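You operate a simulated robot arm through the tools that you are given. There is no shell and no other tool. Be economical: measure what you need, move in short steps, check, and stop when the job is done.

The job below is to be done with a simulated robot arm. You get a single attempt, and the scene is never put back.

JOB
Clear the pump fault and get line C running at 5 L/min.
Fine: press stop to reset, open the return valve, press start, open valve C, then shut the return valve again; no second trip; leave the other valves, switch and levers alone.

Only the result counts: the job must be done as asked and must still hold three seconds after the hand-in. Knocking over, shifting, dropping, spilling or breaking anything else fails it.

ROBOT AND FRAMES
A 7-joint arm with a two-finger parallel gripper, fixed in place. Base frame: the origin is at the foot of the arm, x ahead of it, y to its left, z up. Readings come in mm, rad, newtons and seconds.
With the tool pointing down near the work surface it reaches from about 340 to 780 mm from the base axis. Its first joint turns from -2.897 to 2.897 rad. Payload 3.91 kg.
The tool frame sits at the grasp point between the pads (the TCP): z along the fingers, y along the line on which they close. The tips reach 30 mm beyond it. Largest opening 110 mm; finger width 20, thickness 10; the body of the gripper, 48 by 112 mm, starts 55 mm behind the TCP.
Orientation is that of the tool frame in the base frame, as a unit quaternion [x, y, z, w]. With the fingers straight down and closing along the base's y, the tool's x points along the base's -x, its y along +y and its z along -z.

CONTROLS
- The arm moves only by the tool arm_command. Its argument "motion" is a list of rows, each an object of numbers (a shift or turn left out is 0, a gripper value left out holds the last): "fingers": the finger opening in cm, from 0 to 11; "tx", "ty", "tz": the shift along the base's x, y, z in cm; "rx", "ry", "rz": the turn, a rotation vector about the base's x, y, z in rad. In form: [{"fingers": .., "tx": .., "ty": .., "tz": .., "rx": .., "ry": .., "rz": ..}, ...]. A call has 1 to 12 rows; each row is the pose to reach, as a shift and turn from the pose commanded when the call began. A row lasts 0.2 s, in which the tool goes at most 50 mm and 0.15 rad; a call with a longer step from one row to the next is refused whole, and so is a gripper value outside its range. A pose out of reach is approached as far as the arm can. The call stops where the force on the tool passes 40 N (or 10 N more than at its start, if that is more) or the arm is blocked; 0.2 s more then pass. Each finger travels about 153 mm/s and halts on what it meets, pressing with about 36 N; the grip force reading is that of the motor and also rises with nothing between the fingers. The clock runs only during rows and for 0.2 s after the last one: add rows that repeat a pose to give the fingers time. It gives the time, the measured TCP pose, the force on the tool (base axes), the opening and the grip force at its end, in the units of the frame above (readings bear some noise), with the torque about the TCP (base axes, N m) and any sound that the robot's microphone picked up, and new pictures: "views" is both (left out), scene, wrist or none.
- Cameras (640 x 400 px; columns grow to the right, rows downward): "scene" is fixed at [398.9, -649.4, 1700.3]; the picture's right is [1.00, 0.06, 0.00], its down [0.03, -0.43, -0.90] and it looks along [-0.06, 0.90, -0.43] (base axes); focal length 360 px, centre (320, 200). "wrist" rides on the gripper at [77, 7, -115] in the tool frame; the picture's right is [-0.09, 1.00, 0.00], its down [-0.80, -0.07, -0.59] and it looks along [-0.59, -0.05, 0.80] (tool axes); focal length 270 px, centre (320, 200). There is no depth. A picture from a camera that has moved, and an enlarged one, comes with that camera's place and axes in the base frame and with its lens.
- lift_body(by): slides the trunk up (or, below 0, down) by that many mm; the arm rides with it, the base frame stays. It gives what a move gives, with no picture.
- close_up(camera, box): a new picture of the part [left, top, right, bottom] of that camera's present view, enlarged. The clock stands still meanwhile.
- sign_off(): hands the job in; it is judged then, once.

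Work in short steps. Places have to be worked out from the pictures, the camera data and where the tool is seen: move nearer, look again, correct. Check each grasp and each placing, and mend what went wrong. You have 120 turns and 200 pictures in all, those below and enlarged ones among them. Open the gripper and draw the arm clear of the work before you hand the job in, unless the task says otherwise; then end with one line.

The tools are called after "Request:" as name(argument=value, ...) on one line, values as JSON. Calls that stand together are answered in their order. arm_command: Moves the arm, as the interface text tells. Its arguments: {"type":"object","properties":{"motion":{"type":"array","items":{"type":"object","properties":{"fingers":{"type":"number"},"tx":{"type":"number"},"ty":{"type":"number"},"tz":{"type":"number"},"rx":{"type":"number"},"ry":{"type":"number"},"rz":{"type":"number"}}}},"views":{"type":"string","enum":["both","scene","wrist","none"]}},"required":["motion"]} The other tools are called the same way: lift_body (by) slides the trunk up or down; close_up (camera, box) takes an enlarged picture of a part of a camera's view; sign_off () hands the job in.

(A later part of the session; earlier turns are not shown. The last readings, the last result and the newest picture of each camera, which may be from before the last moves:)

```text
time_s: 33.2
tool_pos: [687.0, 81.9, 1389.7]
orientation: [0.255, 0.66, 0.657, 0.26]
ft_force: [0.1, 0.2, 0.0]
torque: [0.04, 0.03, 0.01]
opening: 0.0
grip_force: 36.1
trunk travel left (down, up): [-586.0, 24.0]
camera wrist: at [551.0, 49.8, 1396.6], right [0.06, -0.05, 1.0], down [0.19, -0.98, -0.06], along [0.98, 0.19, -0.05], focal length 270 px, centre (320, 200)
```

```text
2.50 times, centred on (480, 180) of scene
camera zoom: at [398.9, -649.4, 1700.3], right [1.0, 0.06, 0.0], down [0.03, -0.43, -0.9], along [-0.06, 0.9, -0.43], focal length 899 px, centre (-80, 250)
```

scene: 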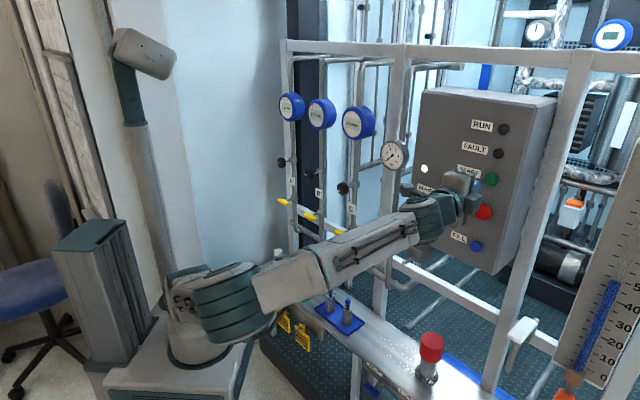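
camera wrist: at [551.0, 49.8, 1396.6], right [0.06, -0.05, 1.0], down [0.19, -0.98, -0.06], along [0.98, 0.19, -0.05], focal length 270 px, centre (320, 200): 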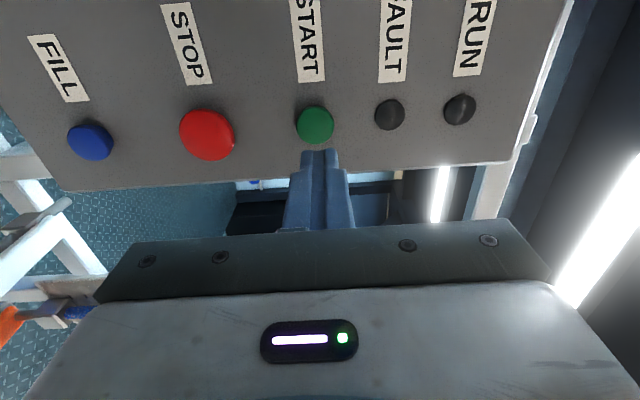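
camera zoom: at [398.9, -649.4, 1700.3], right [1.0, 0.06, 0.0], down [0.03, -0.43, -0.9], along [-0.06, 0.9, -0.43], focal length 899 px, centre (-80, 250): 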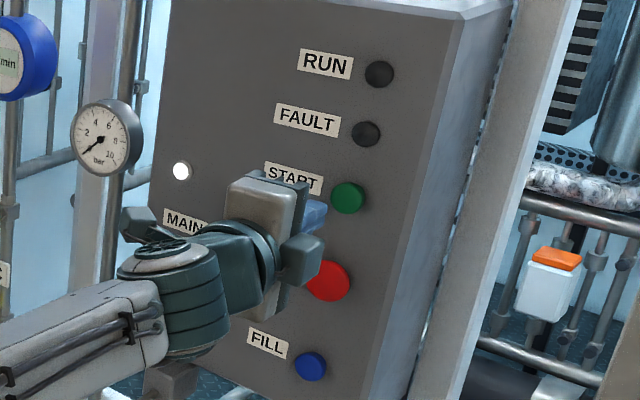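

START lies at ≈(740,144,1386), slightly left/below my axis. Approach with correction and press in 2 mm steps.

Request:
arm_command(motion=[{"tx": 1.4, "ty": 1.75, "tz": -0.3}, {"tx": 2.85, "ty": 3.49, "tz": -0.3}, {"tx": 3.12, "ty": 3.78, "tz": -0.3}, {"tx": 3.26, "ty": 3.93, "tz": -0.3}, {"tx": 3.39, "ty": 4.07, "tz": -0.3}, {"tx": 3.53, "ty": 4.22, "tz": -0.3}, {"tx": 3.66, "ty": 4.36, "tz": -0.3}, {"tx": 3.8, "ty": 4.51, "tz": -0.3}])

```text
time_s: 35.0
tool_pos: [723.3, 127.6, 1384.5]
orientation: [0.256, 0.66, 0.657, 0.259]
ft_force: [-1.3, -2.9, 0.0]
torque: [0.0, 0.04, -0.05]
opening: 0.0
grip_force: 36.4
trunk travel left (down, up): [-586.0, 24.0]
heard: click
camera wrist: at [588.8, 96.2, 1393.1], right [0.06, -0.05, 1.0], down [0.18, -0.98, -0.07], along [0.98, 0.19, -0.05], focal length 270 px, centre (320, 200)
```

scene: 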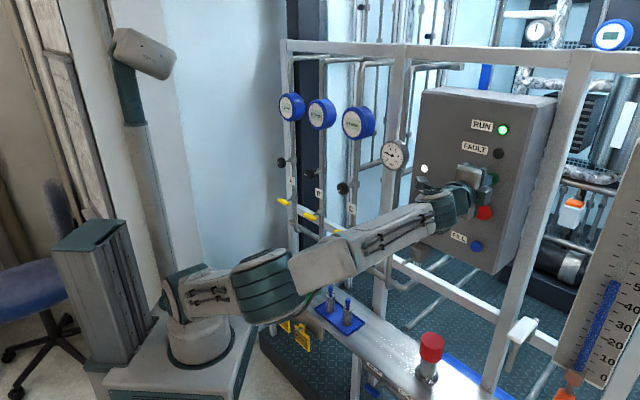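
wrist: 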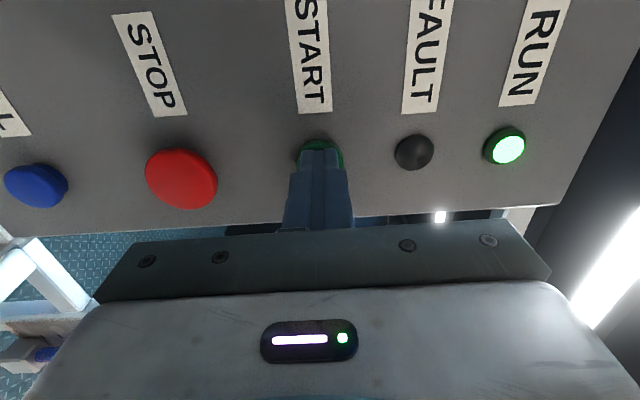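

RUN is lit. Retreat, then move across at this height to above the C lever.

Request:
arm_command(motion=[{"tx": -2, "ty": -2.1}, {"tx": -4.1, "ty": -4.4}, {"tx": -7.5, "ty": -1.1}, {"tx": -10.9, "ty": 2.1}, {"tx": -14.3, "ty": 5.3}, {"tx": -17.8, "ty": 8.6}, {"tx": -21.2, "ty": 11.8}, {"tx": -24.7, "ty": 15.1}, {"tx": -28.1, "ty": 18.3}, {"tx": -31.5, "ty": 21.6}, {"tx": -35, "ty": 24.9}, {"tx": -38.4, "ty": 28.1}], views="scene")

```text
time_s: 37.6
tool_pos: [337.8, 412.0, 1386.6]
orientation: [0.256, 0.66, 0.657, 0.259]
ft_force: [-0.7, 0.7, 0.4]
torque: [0.02, -0.01, -0.02]
opening: 0.1
grip_force: 36.2
trunk travel left (down, up): [-586.0, 24.0]
```

scene: 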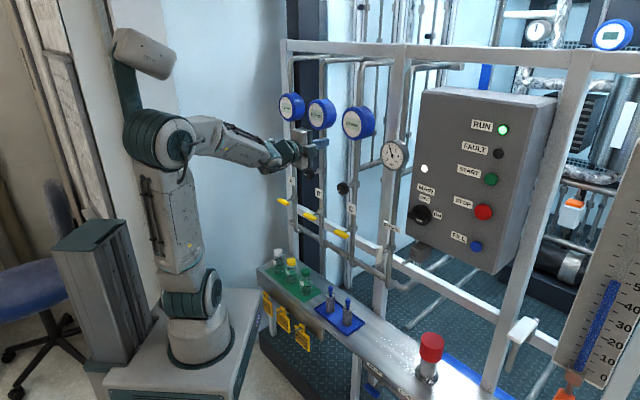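

Descend in front of lever C, opening the fingers.

Request:
arm_command(motion=[{"tz": -4}, {"tz": -8}, {"tz": -12}, {"tz": -16}, {"tz": -20}, {"tz": -24}, {"tz": -28}, {"tz": -31, "fingers": 5}, {"tz": -34, "fingers": 6}, {"tz": -36.4, "fingers": 6}, {"tz": -36.4, "fingers": 6}])

Request:
close_up(camera="scene", box=[280, 170, 400, 290])

```text
time_s: 40.0
tool_pos: [339.2, 407.9, 1021.2]
orientation: [0.255, 0.66, 0.657, 0.26]
ft_force: [0.1, -0.3, 0.4]
torque: [0.03, 0.01, -0.03]
opening: 59.8
grip_force: 0.0
trunk travel left (down, up): [-586.0, 24.0]
camera wrist: at [204.1, 376.6, 1028.4], right [0.06, -0.05, 1.0], down [0.19, -0.98, -0.06], along [0.98, 0.19, -0.05], focal length 270 px, centre (320, 200)
```

scene: 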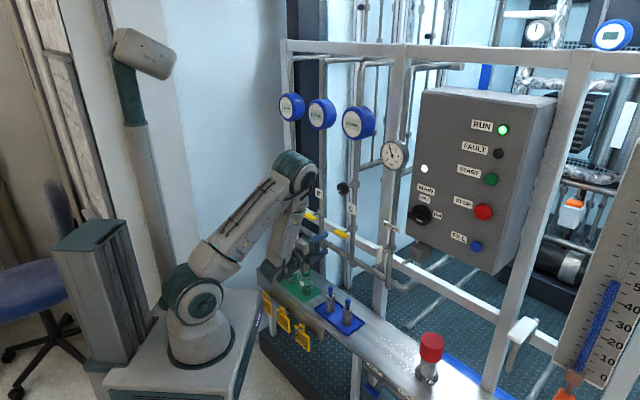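
wrist: 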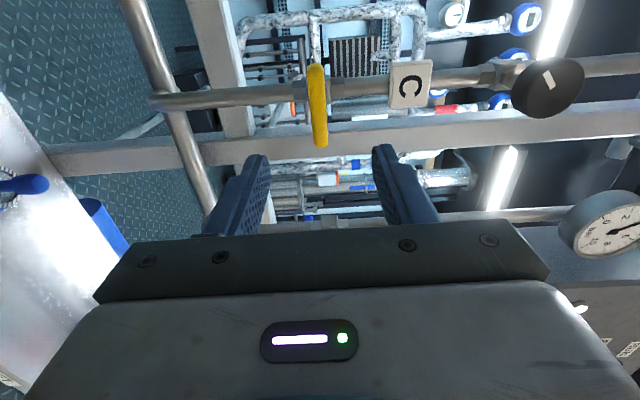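

```text
3.33 times, centred on (340, 230) of scene
camera zoom: at [398.9, -649.4, 1700.3], right [1.0, 0.06, 0.0], down [0.03, -0.43, -0.9], along [-0.06, 0.9, -0.43], focal length 1198 px, centre (253, 100)
```

zoom: 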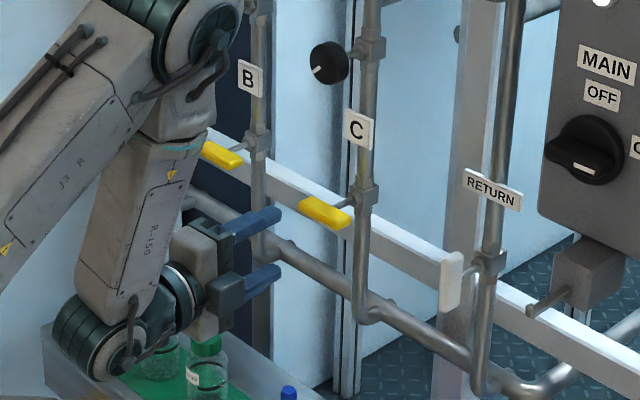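

C bar refined to ≈(401,491,1020), consistent with equal spacing to Return. Advance so the fingers straddle it, then close.

Request:
arm_command(motion=[{"tx": 0.8, "ty": 1.6, "tz": -0.2}, {"tx": 2.2, "ty": 3.6, "tz": -0.25}, {"tx": 3.8, "ty": 5.6, "tz": -0.25}, {"tx": 5.43, "ty": 7.44, "tz": -0.25}, {"tx": 5.43, "ty": 7.44, "tz": -0.25}])

Request:
close_up(camera="scene", box=[280, 170, 400, 290])

```text
time_s: 41.2
tool_pos: [394.4, 486.4, 1019.3]
orientation: [0.255, 0.66, 0.657, 0.259]
ft_force: [-1.0, -0.5, -0.3]
torque: [-0.01, -0.01, 0.0]
opening: 60.0
grip_force: 0.0
trunk travel left (down, up): [-586.0, 24.0]
camera wrist: at [258.8, 453.7, 1027.3], right [0.06, -0.05, 1.0], down [0.19, -0.98, -0.06], along [0.98, 0.19, -0.05], focal length 270 px, centre (320, 200)
```

scene: 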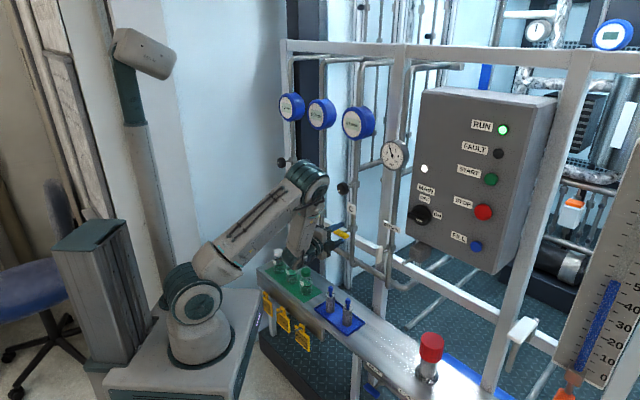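
wrist: 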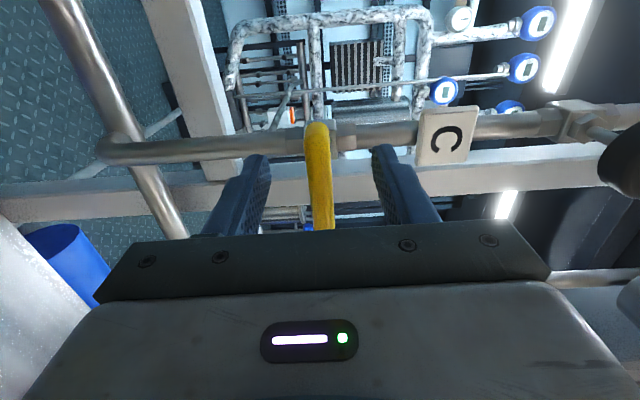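

```text
3.33 times, centred on (340, 230) of scene
camera zoom: at [398.9, -649.4, 1700.3], right [1.0, 0.06, 0.0], down [0.03, -0.43, -0.9], along [-0.06, 0.9, -0.43], focal length 1198 px, centre (253, 100)
```

zoom: 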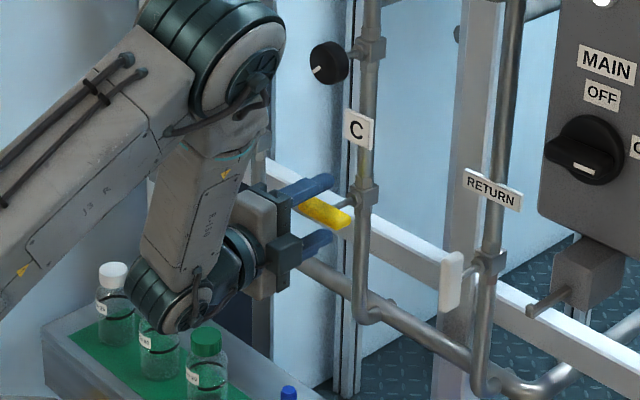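

View matches the earlier Return grasp. Close the fingers.

Request:
arm_command(motion=[{"fingers": 4, "tz": -0.1}, {"fingers": 2.5, "tz": -0.1}, {"fingers": 1, "tz": -0.1}, {"fingers": 1, "tz": -0.1}], views="none")

```text
time_s: 42.2
tool_pos: [394.6, 485.4, 1019.8]
orientation: [0.256, 0.659, 0.658, 0.26]
ft_force: [1.9, 2.4, 11.1]
torque: [-0.27, 0.23, -0.1]
opening: 12.9
grip_force: 45.0
trunk travel left (down, up): [-586.0, 24.0]
```

Gripped. Twist counter-clockwise 0.45 rad as a test, checking flow.

Request:
arm_command(motion=[{"tz": 0.1}, {"tz": 0.1, "rx": -0.102, "ry": -0.11}, {"tz": 0.1, "rx": -0.205, "ry": -0.219}, {"tz": 0.1, "rx": -0.307, "ry": -0.329}, {"tz": 0.1, "rx": -0.307, "ry": -0.329}])

Request:
close_up(camera="scene", box=[330, 90, 430, 190])

```text
time_s: 43.4
tool_pos: [394.9, 486.1, 1017.4]
orientation: [0.102, 0.702, 0.581, 0.399]
ft_force: [4.7, 5.9, 1.2]
torque: [-1.05, 1.02, 0.46]
opening: 13.0
grip_force: 44.8
trunk travel left (down, up): [-586.0, 24.0]
camera wrist: at [263.0, 449.4, 991.8], right [-0.26, 0.25, 0.93], down [0.15, -0.94, 0.3], along [0.95, 0.21, 0.21], focal length 270 px, centre (320, 200)
```

scene: 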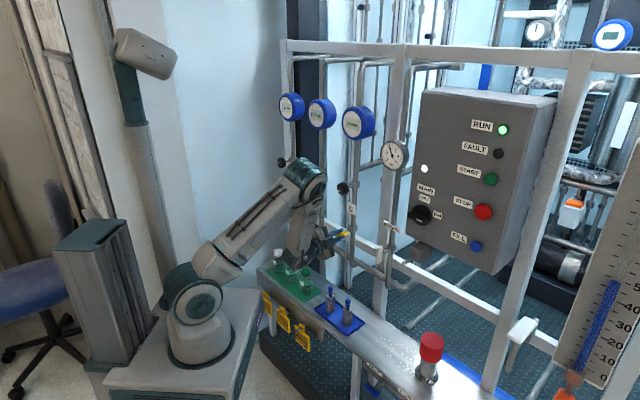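
wrist: 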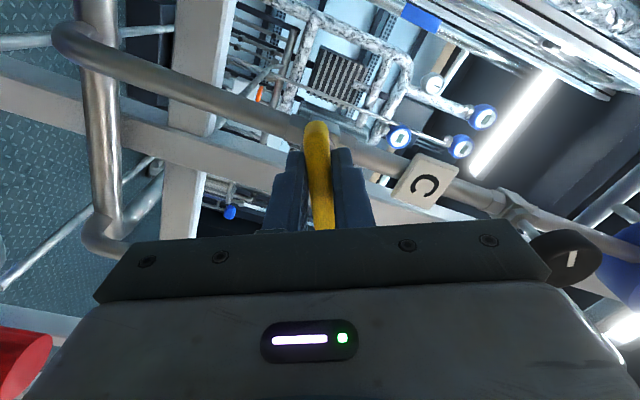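

```text
4.00 times, centred on (380, 140) of scene
camera zoom: at [398.9, -649.4, 1700.3], right [1.0, 0.06, 0.0], down [0.03, -0.43, -0.9], along [-0.06, 0.9, -0.43], focal length 1438 px, centre (80, 440)
```

zoom: 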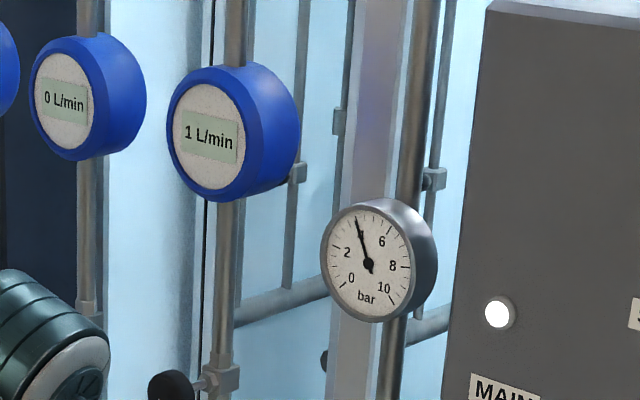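

C turns and flow reads 1 L/min already; continue to fully open.

Request:
arm_command(motion=[{"rx": -0.096, "ry": -0.103}, {"rx": -0.192, "ry": -0.206}, {"rx": -0.289, "ry": -0.31}, {"rx": -0.385, "ry": -0.413}, {"rx": -0.481, "ry": -0.516}, {"rx": -0.577, "ry": -0.619}, {"rx": -0.673, "ry": -0.722}, {"rx": -0.761, "ry": -0.818}, {"rx": -0.761, "ry": -0.818}])

Request:
close_up(camera="scene", box=[330, 90, 430, 190])

Request:
close_up(camera="scene", box=[280, 170, 400, 290])

```text
time_s: 45.4
tool_pos: [398.1, 482.2, 1017.6]
orientation: [-0.281, 0.651, 0.278, 0.648]
ft_force: [7.3, -20.6, -26.8]
torque: [-0.07, 0.39, -1.39]
opening: 13.5
grip_force: 44.9
trunk travel left (down, up): [-586.0, 24.0]
camera wrist: at [313.6, 403.0, 942.5], right [-0.72, 0.68, 0.08], down [-0.35, -0.47, 0.81], along [0.59, 0.55, 0.59], focal length 270 px, centre (320, 200)
```

scene: 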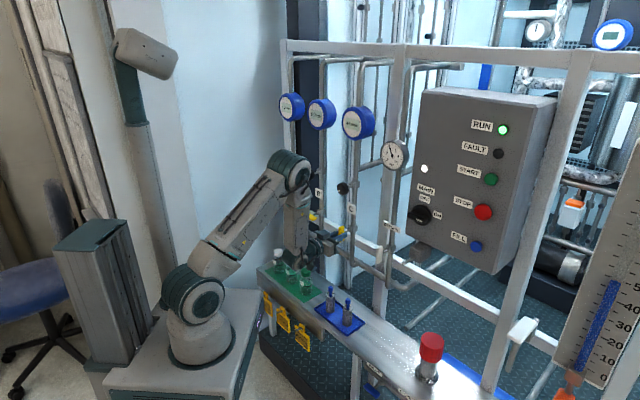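
wrist: 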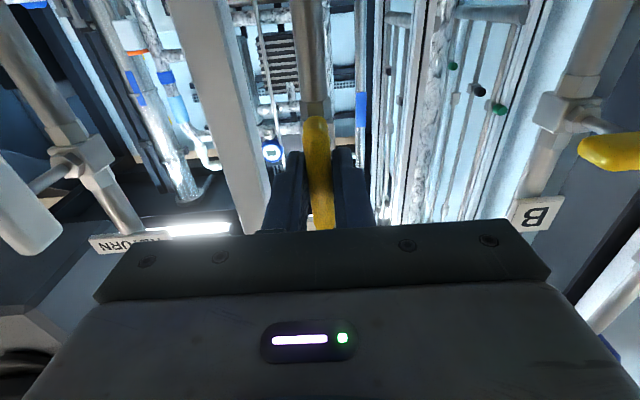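

```text
4.00 times, centred on (380, 140) of scene
camera zoom: at [398.9, -649.4, 1700.3], right [1.0, 0.06, 0.0], down [0.03, -0.43, -0.9], along [-0.06, 0.9, -0.43], focal length 1438 px, centre (80, 440)
```

zoom: 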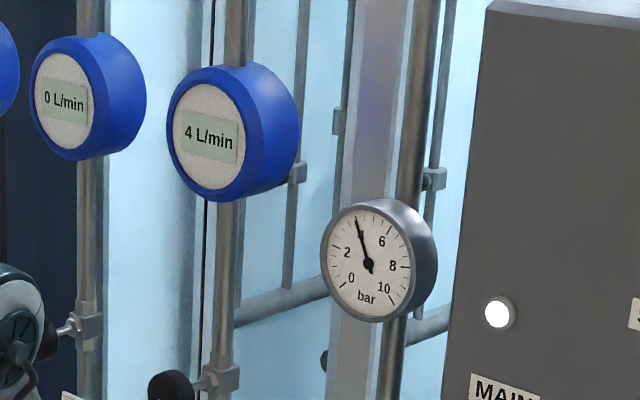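

```text
3.33 times, centred on (340, 230) of scene
camera zoom: at [398.9, -649.4, 1700.3], right [1.0, 0.06, 0.0], down [0.03, -0.43, -0.9], along [-0.06, 0.9, -0.43], focal length 1198 px, centre (253, 100)
```

zoom: 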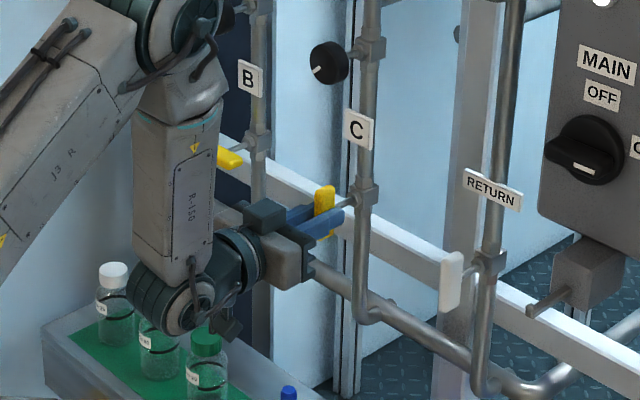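

C is vertical, 4 L/min with the return still open. Release and back out.

Request:
arm_command(motion=[{"fingers": 5}, {"fingers": 6}, {"fingers": 6, "tx": -2.7, "ty": -2.9}, {"fingers": 6, "tx": -5.3, "ty": -5.7}, {"fingers": 6, "tx": -5.7, "ty": -6.1}, {"fingers": 6, "tx": -5.7, "ty": -6.1}], views="none")

Request:
close_up(camera="scene", box=[280, 170, 400, 290])

```text
time_s: 46.8
tool_pos: [335.3, 423.4, 1018.6]
orientation: [-0.284, 0.649, 0.28, 0.647]
ft_force: [-0.3, 0.8, -0.3]
torque: [0.01, 0.0, -0.01]
opening: 59.9
grip_force: 0.0
trunk travel left (down, up): [-586.0, 24.0]
```

```text
3.33 times, centred on (340, 230) of scene
camera zoom: at [398.9, -649.4, 1700.3], right [1.0, 0.06, 0.0], down [0.03, -0.43, -0.9], along [-0.06, 0.9, -0.43], focal length 1198 px, centre (253, 100)
```

zoom: 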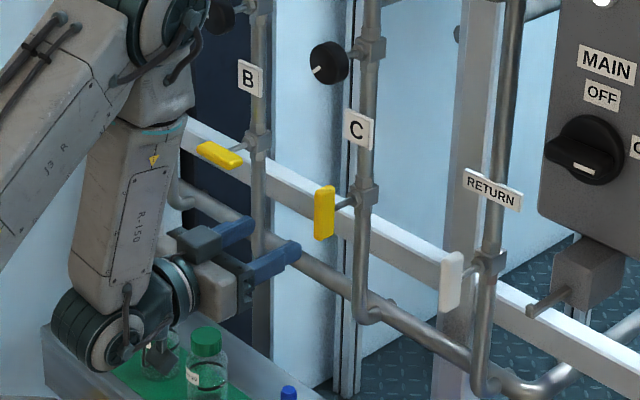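

C is open, released cleanly. Move sideways to in front of Return with the same orientation.

Request:
arm_command(motion=[{"tx": 2.7, "ty": -2.5}, {"tx": 5.4, "ty": -5}, {"tx": 8.1, "ty": -7.5}, {"tx": 10.9, "ty": -10}, {"tx": 13.6, "ty": -12.45}, {"tx": 13.6, "ty": -12.45}])

Request:
close_up(camera="scene", box=[320, 190, 430, 290])

```text
time_s: 48.2
tool_pos: [472.1, 298.1, 1018.3]
orientation: [-0.284, 0.649, 0.28, 0.647]
ft_force: [0.2, 0.2, -0.9]
torque: [0.0, 0.02, 0.0]
opening: 60.3
grip_force: 0.1
trunk travel left (down, up): [-586.0, 24.0]
camera wrist: at [388.7, 218.4, 942.9], right [-0.73, 0.68, 0.09], down [-0.35, -0.48, 0.8], along [0.59, 0.56, 0.59], focal length 270 px, centre (320, 200)
```

scene: 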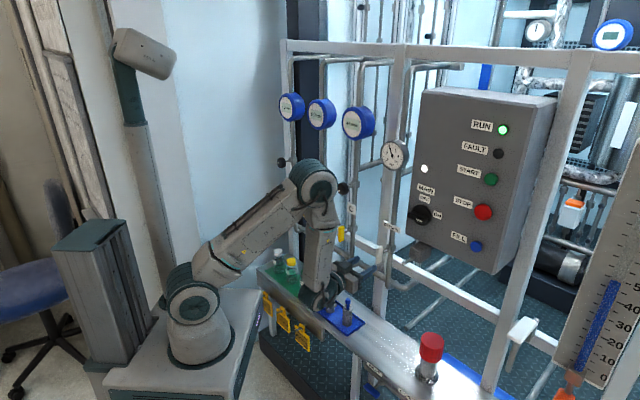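
wrist: 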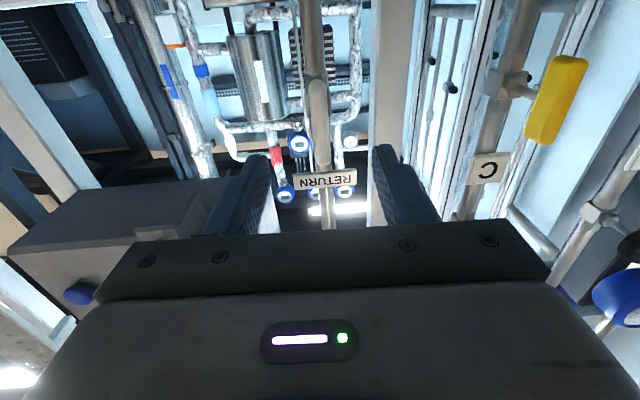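

```text
4.00 times, centred on (375, 240) of scene
camera zoom: at [398.9, -649.4, 1700.3], right [1.0, 0.06, 0.0], down [0.03, -0.43, -0.9], along [-0.06, 0.9, -0.43], focal length 1438 px, centre (100, 40)
```

zoom: 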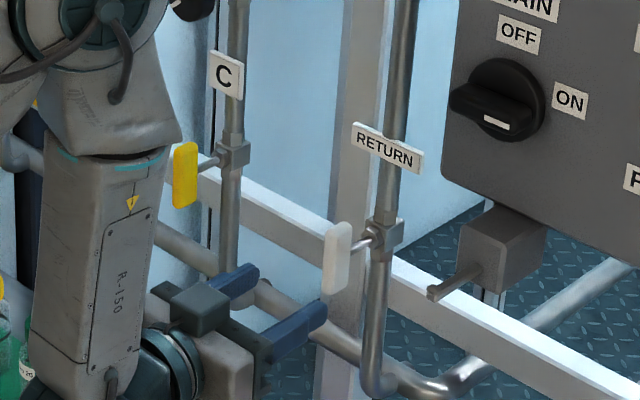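

Bar is centred between the fingers. Advance 83 mm and close on it.

Request:
arm_command(motion=[{"tx": 2.4, "ty": 2.6}, {"tx": 4.6, "ty": 5}, {"tx": 5.6, "ty": 6.07}, {"tx": 5.6, "ty": 6.07}, {"tx": 5.6, "ty": 6.07, "fingers": 4}, {"tx": 5.6, "ty": 6.07, "fingers": 2.5}, {"tx": 5.6, "ty": 6.07, "fingers": 1}, {"tx": 5.6, "ty": 6.07, "fingers": 1}])

Request:
close_up(camera="scene", box=[320, 190, 430, 290])

```text
time_s: 50.0
tool_pos: [530.9, 361.3, 1018.7]
orientation: [-0.282, 0.649, 0.28, 0.648]
ft_force: [2.1, 2.2, 1.0]
torque: [0.11, 0.13, -1.21]
opening: 13.4
grip_force: 45.1
trunk travel left (down, up): [-586.0, 24.0]
camera wrist: at [445.5, 280.0, 943.3], right [-0.73, 0.68, 0.09], down [-0.35, -0.48, 0.8], along [0.59, 0.55, 0.59], focal length 270 px, centre (320, 200)
```

scene: 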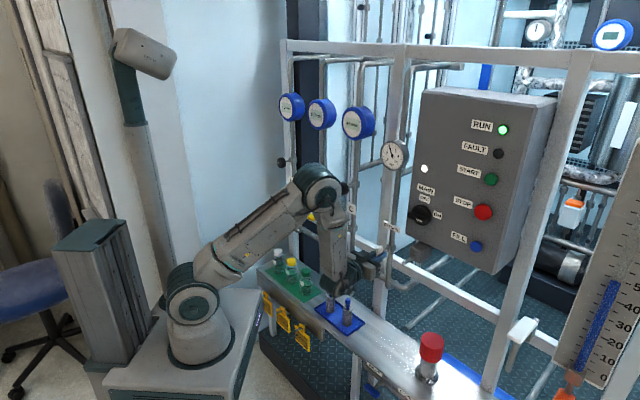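
wrist: 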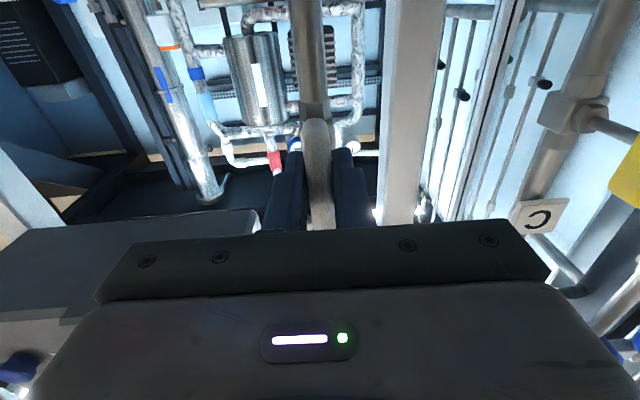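

```text
4.00 times, centred on (375, 240) of scene
camera zoom: at [398.9, -649.4, 1700.3], right [1.0, 0.06, 0.0], down [0.03, -0.43, -0.9], along [-0.06, 0.9, -0.43], focal length 1438 px, centre (100, 40)
```

zoom: 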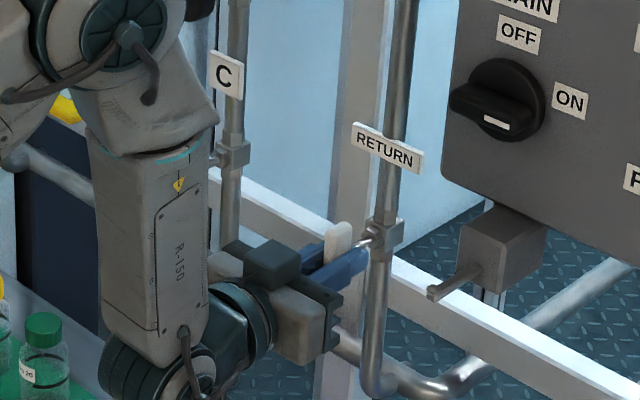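

Gripped. Twist clockwise most of the way (0.98 rad), then check pressure and flow before fully closing.

Request:
arm_command(motion=[{"rx": 0.096, "ry": 0.103}, {"rx": 0.192, "ry": 0.206}, {"rx": 0.289, "ry": 0.31}, {"rx": 0.385, "ry": 0.413}, {"rx": 0.481, "ry": 0.516}, {"rx": 0.577, "ry": 0.619}, {"rx": 0.67, "ry": 0.715}, {"rx": 0.67, "ry": 0.715}], views="scene")

Request:
close_up(camera="scene", box=[330, 90, 430, 190])

Request:
close_up(camera="scene", box=[320, 190, 430, 290])

```text
time_s: 51.8
tool_pos: [528.7, 361.0, 1019.6]
orientation: [0.055, 0.705, 0.554, 0.438]
ft_force: [5.3, 2.2, 2.0]
torque: [-0.57, 0.61, -0.82]
opening: 13.0
grip_force: 44.9
trunk travel left (down, up): [-586.0, 24.0]
```

scene: 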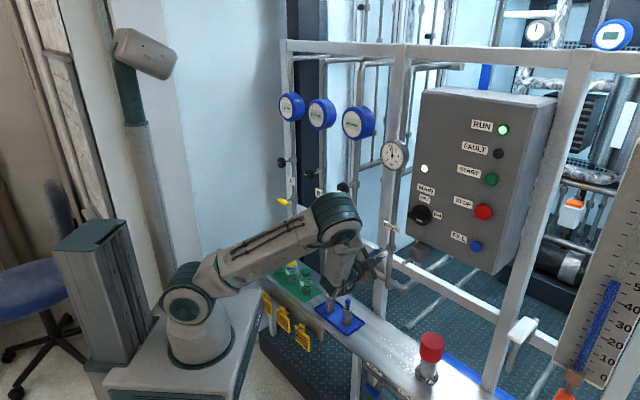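

```text
4.00 times, centred on (380, 140) of scene
camera zoom: at [398.9, -649.4, 1700.3], right [1.0, 0.06, 0.0], down [0.03, -0.43, -0.9], along [-0.06, 0.9, -0.43], focal length 1438 px, centre (80, 440)
```

zoom: 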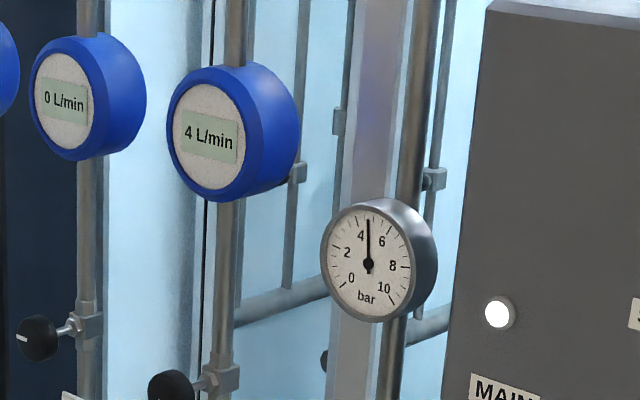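

```text
4.00 times, centred on (375, 240) of scene
camera zoom: at [398.9, -649.4, 1700.3], right [1.0, 0.06, 0.0], down [0.03, -0.43, -0.9], along [-0.06, 0.9, -0.43], focal length 1438 px, centre (100, 40)
```

zoom: 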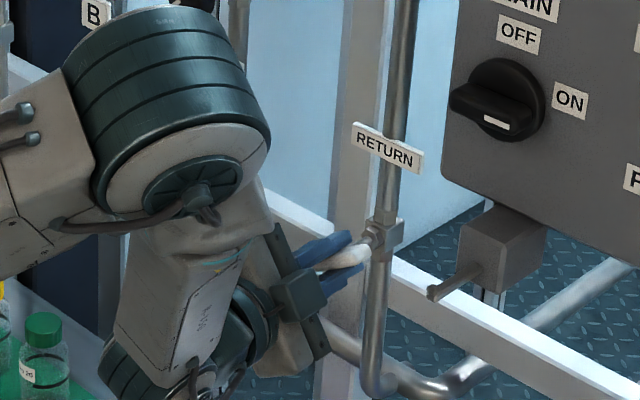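

Pressure only 4.6 bar, handle ~55° closed. Finish the remaining 0.59 rad gently.

Request:
arm_command(motion=[{"rx": 0.068, "ry": 0.073}, {"rx": 0.136, "ry": 0.146}, {"rx": 0.205, "ry": 0.219}, {"rx": 0.273, "ry": 0.292}, {"rx": 0.341, "ry": 0.365}, {"rx": 0.404, "ry": 0.432}, {"rx": 0.404, "ry": 0.432}])

Request:
close_up(camera="scene", box=[330, 90, 430, 190])

Request:
close_up(camera="scene", box=[320, 190, 430, 290])

```text
time_s: 53.4
tool_pos: [529.3, 360.1, 1020.5]
orientation: [0.257, 0.658, 0.659, 0.259]
ft_force: [9.4, 5.2, 11.9]
torque: [-0.19, 0.22, 0.16]
opening: 12.9
grip_force: 44.8
trunk travel left (down, up): [-586.0, 24.0]
camera wrist: at [393.6, 328.2, 1027.4], right [0.06, -0.06, 1.0], down [0.18, -0.98, -0.07], along [0.98, 0.19, -0.05], focal length 270 px, centre (320, 200)
```

scene: 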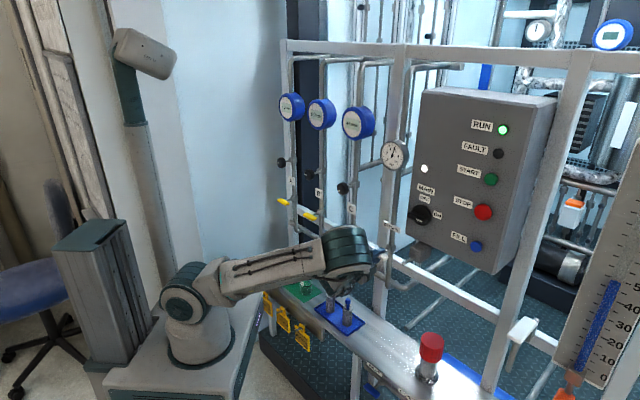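
wrist: 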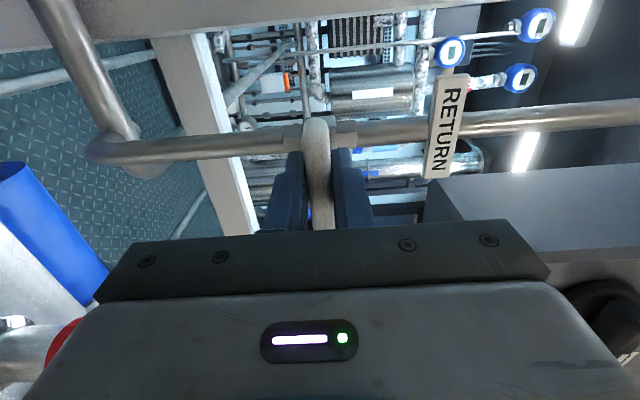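

```text
4.00 times, centred on (380, 140) of scene
camera zoom: at [398.9, -649.4, 1700.3], right [1.0, 0.06, 0.0], down [0.03, -0.43, -0.9], along [-0.06, 0.9, -0.43], focal length 1438 px, centre (80, 440)
```

zoom: 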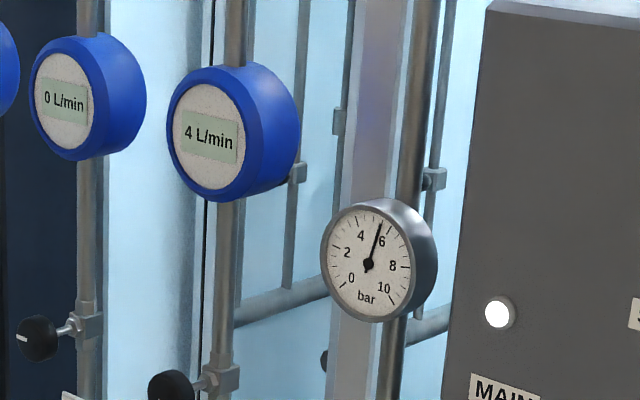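

```text
4.00 times, centred on (375, 240) of scene
camera zoom: at [398.9, -649.4, 1700.3], right [1.0, 0.06, 0.0], down [0.03, -0.43, -0.9], along [-0.06, 0.9, -0.43], focal length 1438 px, centre (100, 40)
```

zoom: 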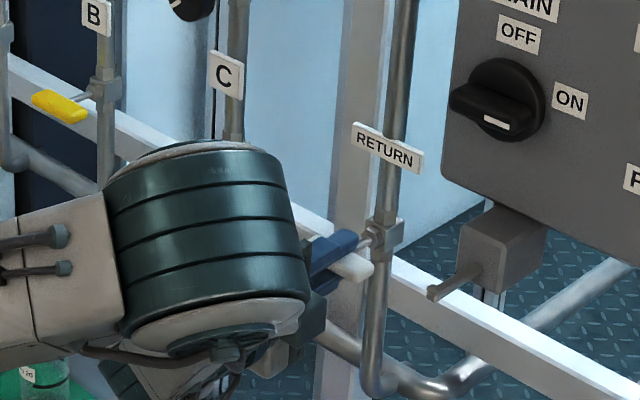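

Return appears shut; pressure has risen to ~5.7 bar. Wait a moment for readings to settle while still holding.

Request:
arm_command(motion=[{}, {}, {}, {}, {}, {}, {}], views="none")

Request:
close_up(camera="scene", box=[330, 90, 430, 190])

```text
time_s: 55.0
tool_pos: [528.3, 359.9, 1019.8]
orientation: [0.257, 0.658, 0.658, 0.261]
ft_force: [11.1, 8.3, 17.7]
torque: [-0.22, 0.17, 1.22]
opening: 13.0
grip_force: 45.3
trunk travel left (down, up): [-586.0, 24.0]
```

```text
4.00 times, centred on (380, 140) of scene
camera zoom: at [398.9, -649.4, 1700.3], right [1.0, 0.06, 0.0], down [0.03, -0.43, -0.9], along [-0.06, 0.9, -0.43], focal length 1438 px, centre (80, 440)
```

zoom: 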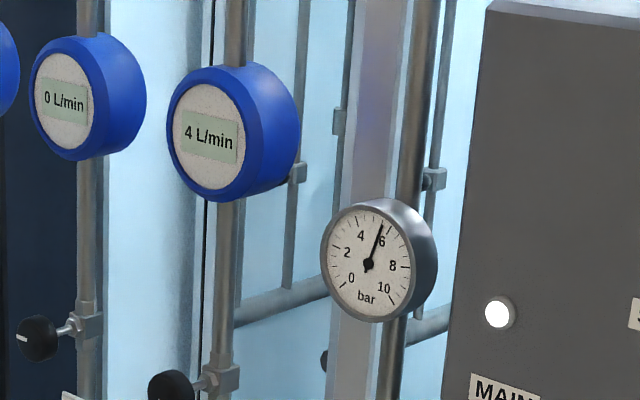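

Still 4 L/min. I'll over-twist the return handle slightly to make sure it's on its closed stop.

Request:
arm_command(motion=[{"tz": -0.2, "rx": 0.055, "ry": 0.058}, {"tz": -0.2, "rx": 0.11, "ry": 0.117}, {"tz": -0.2, "rx": 0.11, "ry": 0.117}, {"tz": -0.2, "rx": 0.11, "ry": 0.117}], views="none")

Request:
close_up(camera="scene", box=[330, 90, 430, 190])

Request:
close_up(camera="scene", box=[320, 190, 430, 290])

```text
time_s: 56.0
tool_pos: [528.0, 360.5, 1019.5]
orientation: [0.308, 0.634, 0.679, 0.207]
ft_force: [9.9, 10.8, 32.7]
torque: [-1.05, -0.52, 0.16]
opening: 15.6
grip_force: 44.6
trunk travel left (down, up): [-586.0, 24.0]
```

```text
4.00 times, centred on (380, 140) of scene
camera zoom: at [398.9, -649.4, 1700.3], right [1.0, 0.06, 0.0], down [0.03, -0.43, -0.9], along [-0.06, 0.9, -0.43], focal length 1438 px, centre (80, 440)
```

zoom: 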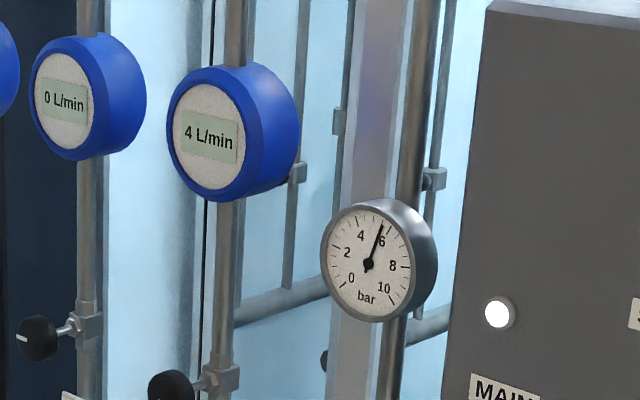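

```text
4.00 times, centred on (375, 240) of scene
camera zoom: at [398.9, -649.4, 1700.3], right [1.0, 0.06, 0.0], down [0.03, -0.43, -0.9], along [-0.06, 0.9, -0.43], focal length 1438 px, centre (100, 40)
```

zoom: 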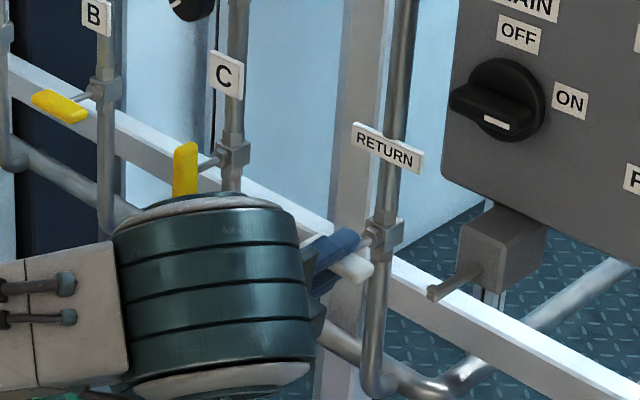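

The fingers twisted on the bar, so Return is on its closed stop. Release and back out, then check that C is fully on its open stop.

Request:
arm_command(motion=[{"rx": -0.055, "ry": -0.058}, {"rx": -0.11, "ry": -0.117}, {"rx": -0.11, "ry": -0.117, "fingers": 5}, {"rx": -0.11, "ry": -0.117, "fingers": 6}, {"rx": -0.11, "ry": -0.117, "fingers": 6, "tx": -2.7, "ty": -2.9}, {"rx": -0.11, "ry": -0.117, "fingers": 6, "tx": -5.5, "ty": -5.9}, {"rx": -0.11, "ry": -0.117, "fingers": 6, "tx": -5.5, "ty": -5.9}])

Request:
close_up(camera="scene", box=[320, 190, 430, 290])

Request:
close_up(camera="scene", box=[330, 90, 430, 190])

```text
time_s: 57.6
tool_pos: [474.6, 302.8, 1018.8]
orientation: [0.258, 0.658, 0.658, 0.259]
ft_force: [-0.1, -0.1, -1.3]
torque: [0.01, -0.03, 0.02]
opening: 59.8
grip_force: 0.0
trunk travel left (down, up): [-586.0, 24.0]
camera wrist: at [339.1, 271.0, 1025.2], right [0.06, -0.06, 1.0], down [0.18, -0.98, -0.07], along [0.98, 0.19, -0.05], focal length 270 px, centre (320, 200)
```

scene: 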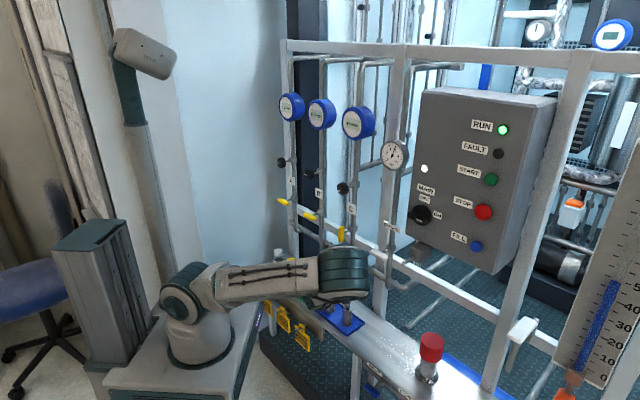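
wrist: 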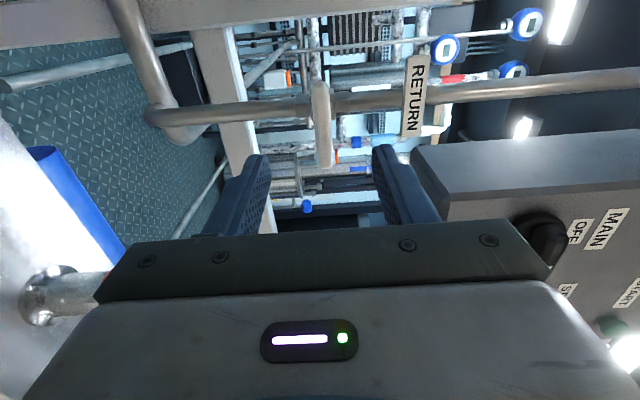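

```text
4.00 times, centred on (375, 240) of scene
camera zoom: at [398.9, -649.4, 1700.3], right [1.0, 0.06, 0.0], down [0.03, -0.43, -0.9], along [-0.06, 0.9, -0.43], focal length 1438 px, centre (100, 40)
```

zoom: 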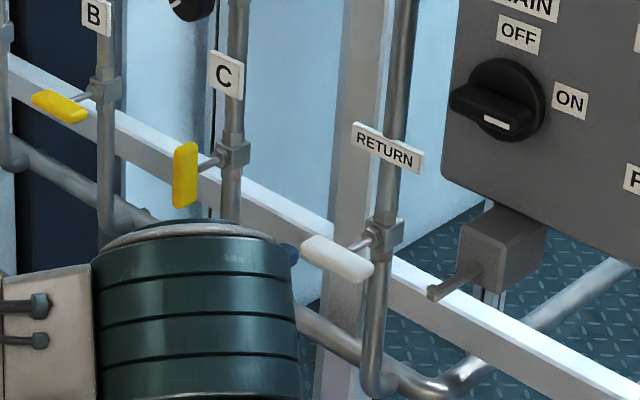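

```text
4.00 times, centred on (380, 140) of scene
camera zoom: at [398.9, -649.4, 1700.3], right [1.0, 0.06, 0.0], down [0.03, -0.43, -0.9], along [-0.06, 0.9, -0.43], focal length 1438 px, centre (80, 440)
```

zoom: 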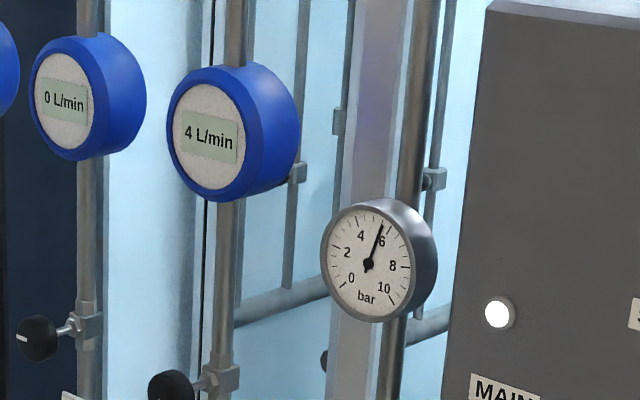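

Return is fully shut, C looks essentially vertical, still 4 L/min at 5.8 bar. I'll re-grip C and push it firmly to its open stop; moving there with the −90° roll.

Request:
arm_command(motion=[{"tx": -1.3, "ty": 1.1, "rx": -0.096, "ry": -0.104}, {"tx": -2.5, "ty": 2.2, "rx": -0.193, "ry": -0.207}, {"tx": -3.8, "ty": 3.3, "rx": -0.29, "ry": -0.311}, {"tx": -5, "ty": 4.4, "rx": -0.386, "ry": -0.415}, {"tx": -6.3, "ty": 5.5, "rx": -0.483, "ry": -0.518}, {"tx": -7.5, "ty": 6.6, "rx": -0.58, "ry": -0.622}, {"tx": -8.8, "ty": 7.7, "rx": -0.676, "ry": -0.726}, {"tx": -10, "ty": 8.8, "rx": -0.773, "ry": -0.83}, {"tx": -11.3, "ty": 9.9, "rx": -0.87, "ry": -0.933}, {"tx": -12.5, "ty": 11, "rx": -0.966, "ry": -1.037}, {"tx": -13.6, "ty": 11.95, "rx": -1.068, "ry": -1.147}, {"tx": -13.6, "ty": 11.95, "rx": -1.068, "ry": -1.147}])

Request:
close_up(camera="scene", box=[300, 80, 430, 210])

```text
time_s: 60.2
tool_pos: [338.9, 420.4, 1017.5]
orientation: [-0.282, 0.648, 0.283, 0.648]
ft_force: [-0.6, 0.5, 0.5]
torque: [0.02, 0.02, -0.01]
opening: 60.1
grip_force: 0.0
trunk travel left (down, up): [-586.0, 24.0]
camera wrist: at [255.0, 341.3, 941.1], right [-0.73, 0.68, 0.09], down [-0.35, -0.48, 0.8], along [0.59, 0.55, 0.59], focal length 270 px, centre (320, 200)
```

scene: 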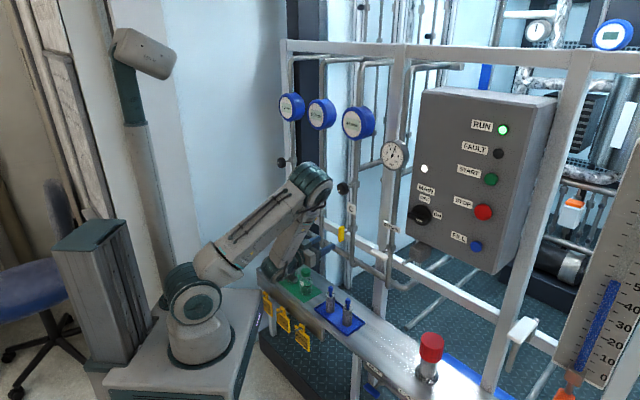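
wrist: 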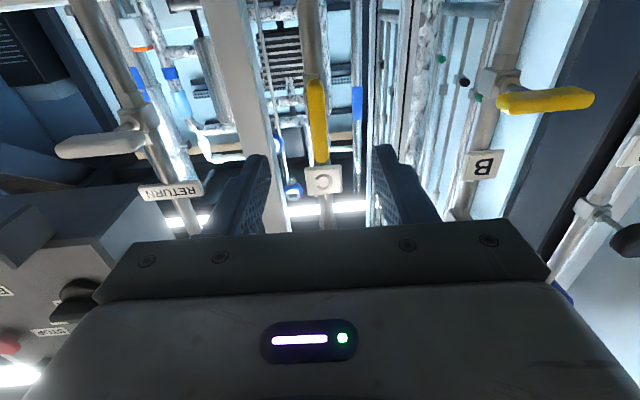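

```text
3.08 times, centred on (365, 145) of scene
camera zoom: at [398.9, -649.4, 1700.3], right [1.0, 0.06, 0.0], down [0.03, -0.43, -0.9], along [-0.06, 0.9, -0.43], focal length 1106 px, centre (182, 369)
```

zoom: 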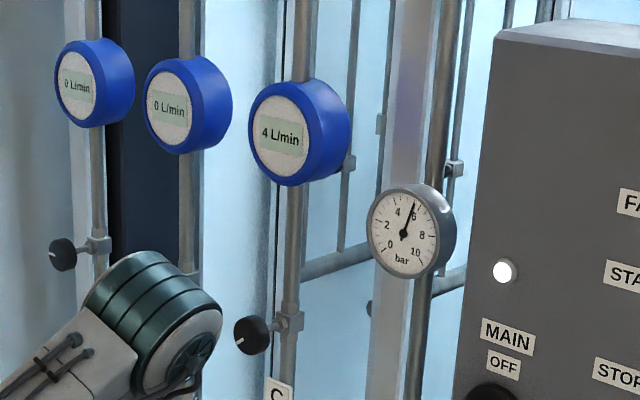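

Aligned with C. Advance, grip, and over-twist slightly counter-clockwise to seat it at its stop.

Request:
arm_command(motion=[{"tx": 2.4, "ty": 2.6}, {"tx": 4.6, "ty": 5}, {"tx": 5.6, "ty": 6.07}, {"tx": 5.6, "ty": 6.07}, {"tx": 5.6, "ty": 6.07, "fingers": 4}, {"tx": 5.6, "ty": 6.07, "fingers": 2.5}, {"tx": 5.6, "ty": 6.07, "fingers": 1}, {"tx": 5.6, "ty": 6.07, "fingers": 1}, {"tx": 5.6, "ty": 6.07, "rx": -0.055, "ry": -0.058}, {"tx": 5.6, "ty": 6.07, "rx": -0.11, "ry": -0.117}, {"tx": 5.6, "ty": 6.07, "rx": -0.11, "ry": -0.117}])

Request:
close_up(camera="scene", box=[330, 90, 430, 190])

```text
time_s: 62.6
tool_pos: [396.1, 480.5, 1017.3]
orientation: [-0.333, 0.625, 0.229, 0.668]
ft_force: [2.8, -3.0, -3.9]
torque: [0.67, 0.96, -1.3]
opening: 16.4
grip_force: 45.4
trunk travel left (down, up): [-586.0, 24.0]
camera wrist: at [321.3, 392.4, 941.3], right [-0.73, 0.68, -0.07], down [-0.45, -0.39, 0.8], along [0.52, 0.62, 0.59], focal length 270 px, centre (320, 200)
```

scene: 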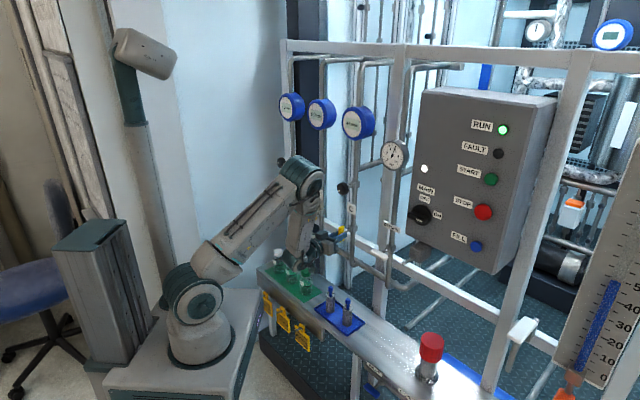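
wrist: 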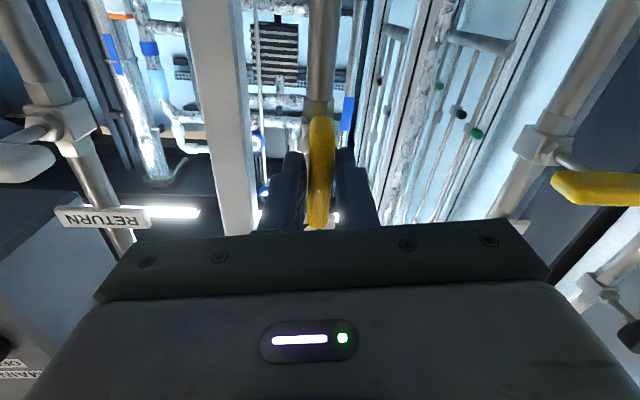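

```text
4.00 times, centred on (380, 140) of scene
camera zoom: at [398.9, -649.4, 1700.3], right [1.0, 0.06, 0.0], down [0.03, -0.43, -0.9], along [-0.06, 0.9, -0.43], focal length 1438 px, centre (80, 440)
```

zoom: 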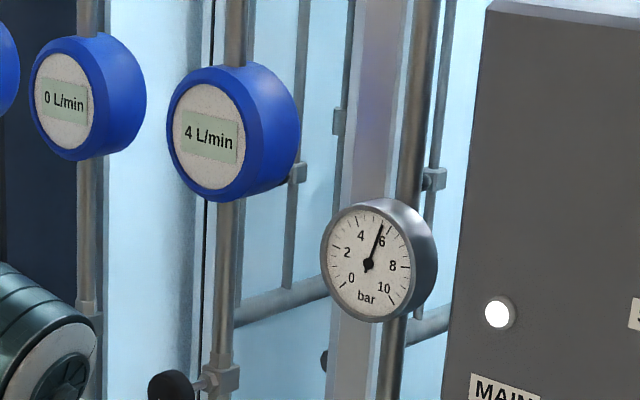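

C is hard on its open stop, Return is shut, yet the flow reads 4 L/min; so the black trim knob on line C itself must set the remaining flow. Release C and back out, then examine that knob.

Request:
arm_command(motion=[{"rx": 0.055, "ry": 0.058}, {"rx": 0.11, "ry": 0.117}, {"rx": 0.11, "ry": 0.117, "fingers": 5}, {"rx": 0.11, "ry": 0.117, "fingers": 6}, {"rx": 0.11, "ry": 0.117, "fingers": 6, "tx": -2.7, "ty": -2.9}, {"rx": 0.11, "ry": 0.117, "fingers": 6, "tx": -5.5, "ty": -5.9}, {"rx": 0.11, "ry": 0.117, "fingers": 6, "tx": -6, "ty": -6.4}], views="scene")

Request:
close_up(camera="scene", box=[310, 160, 390, 240])

Request:
close_up(camera="scene", box=[330, 90, 430, 190])

```text
time_s: 64.2
tool_pos: [334.0, 417.7, 1016.9]
orientation: [-0.282, 0.648, 0.283, 0.648]
ft_force: [-0.7, -0.1, 0.0]
torque: [0.02, -0.04, -0.01]
opening: 59.9
grip_force: 0.1
trunk travel left (down, up): [-586.0, 24.0]
```

scene: 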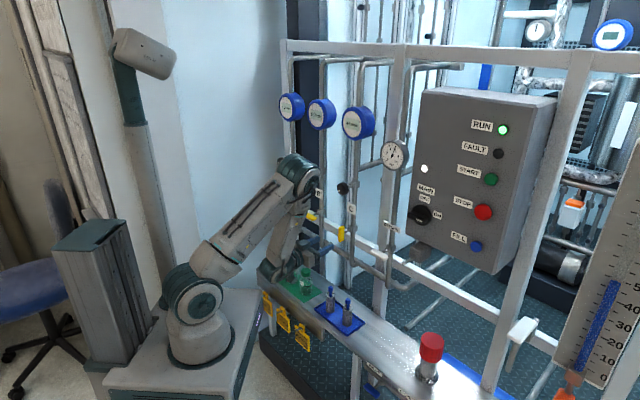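

```text
5.00 times, centred on (350, 200) of scene
camera zoom: at [398.9, -649.4, 1700.3], right [1.0, 0.06, 0.0], down [0.03, -0.43, -0.9], along [-0.06, 0.9, -0.43], focal length 1797 px, centre (170, 200)
```

zoom: 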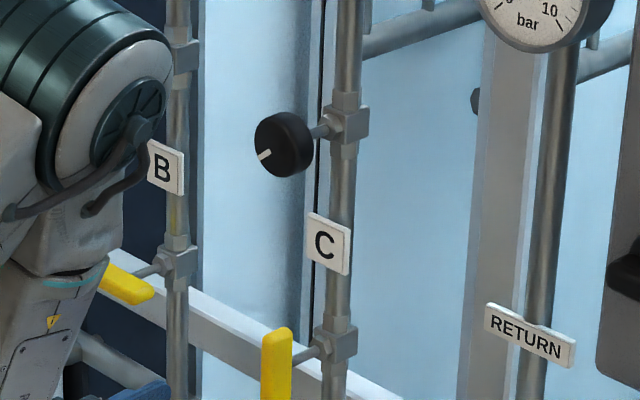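

```text
4.00 times, centred on (380, 140) of scene
camera zoom: at [398.9, -649.4, 1700.3], right [1.0, 0.06, 0.0], down [0.03, -0.43, -0.9], along [-0.06, 0.9, -0.43], focal length 1438 px, centre (80, 440)
```

zoom: 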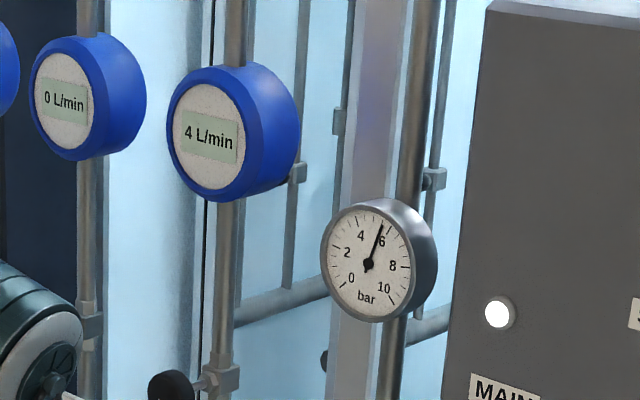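

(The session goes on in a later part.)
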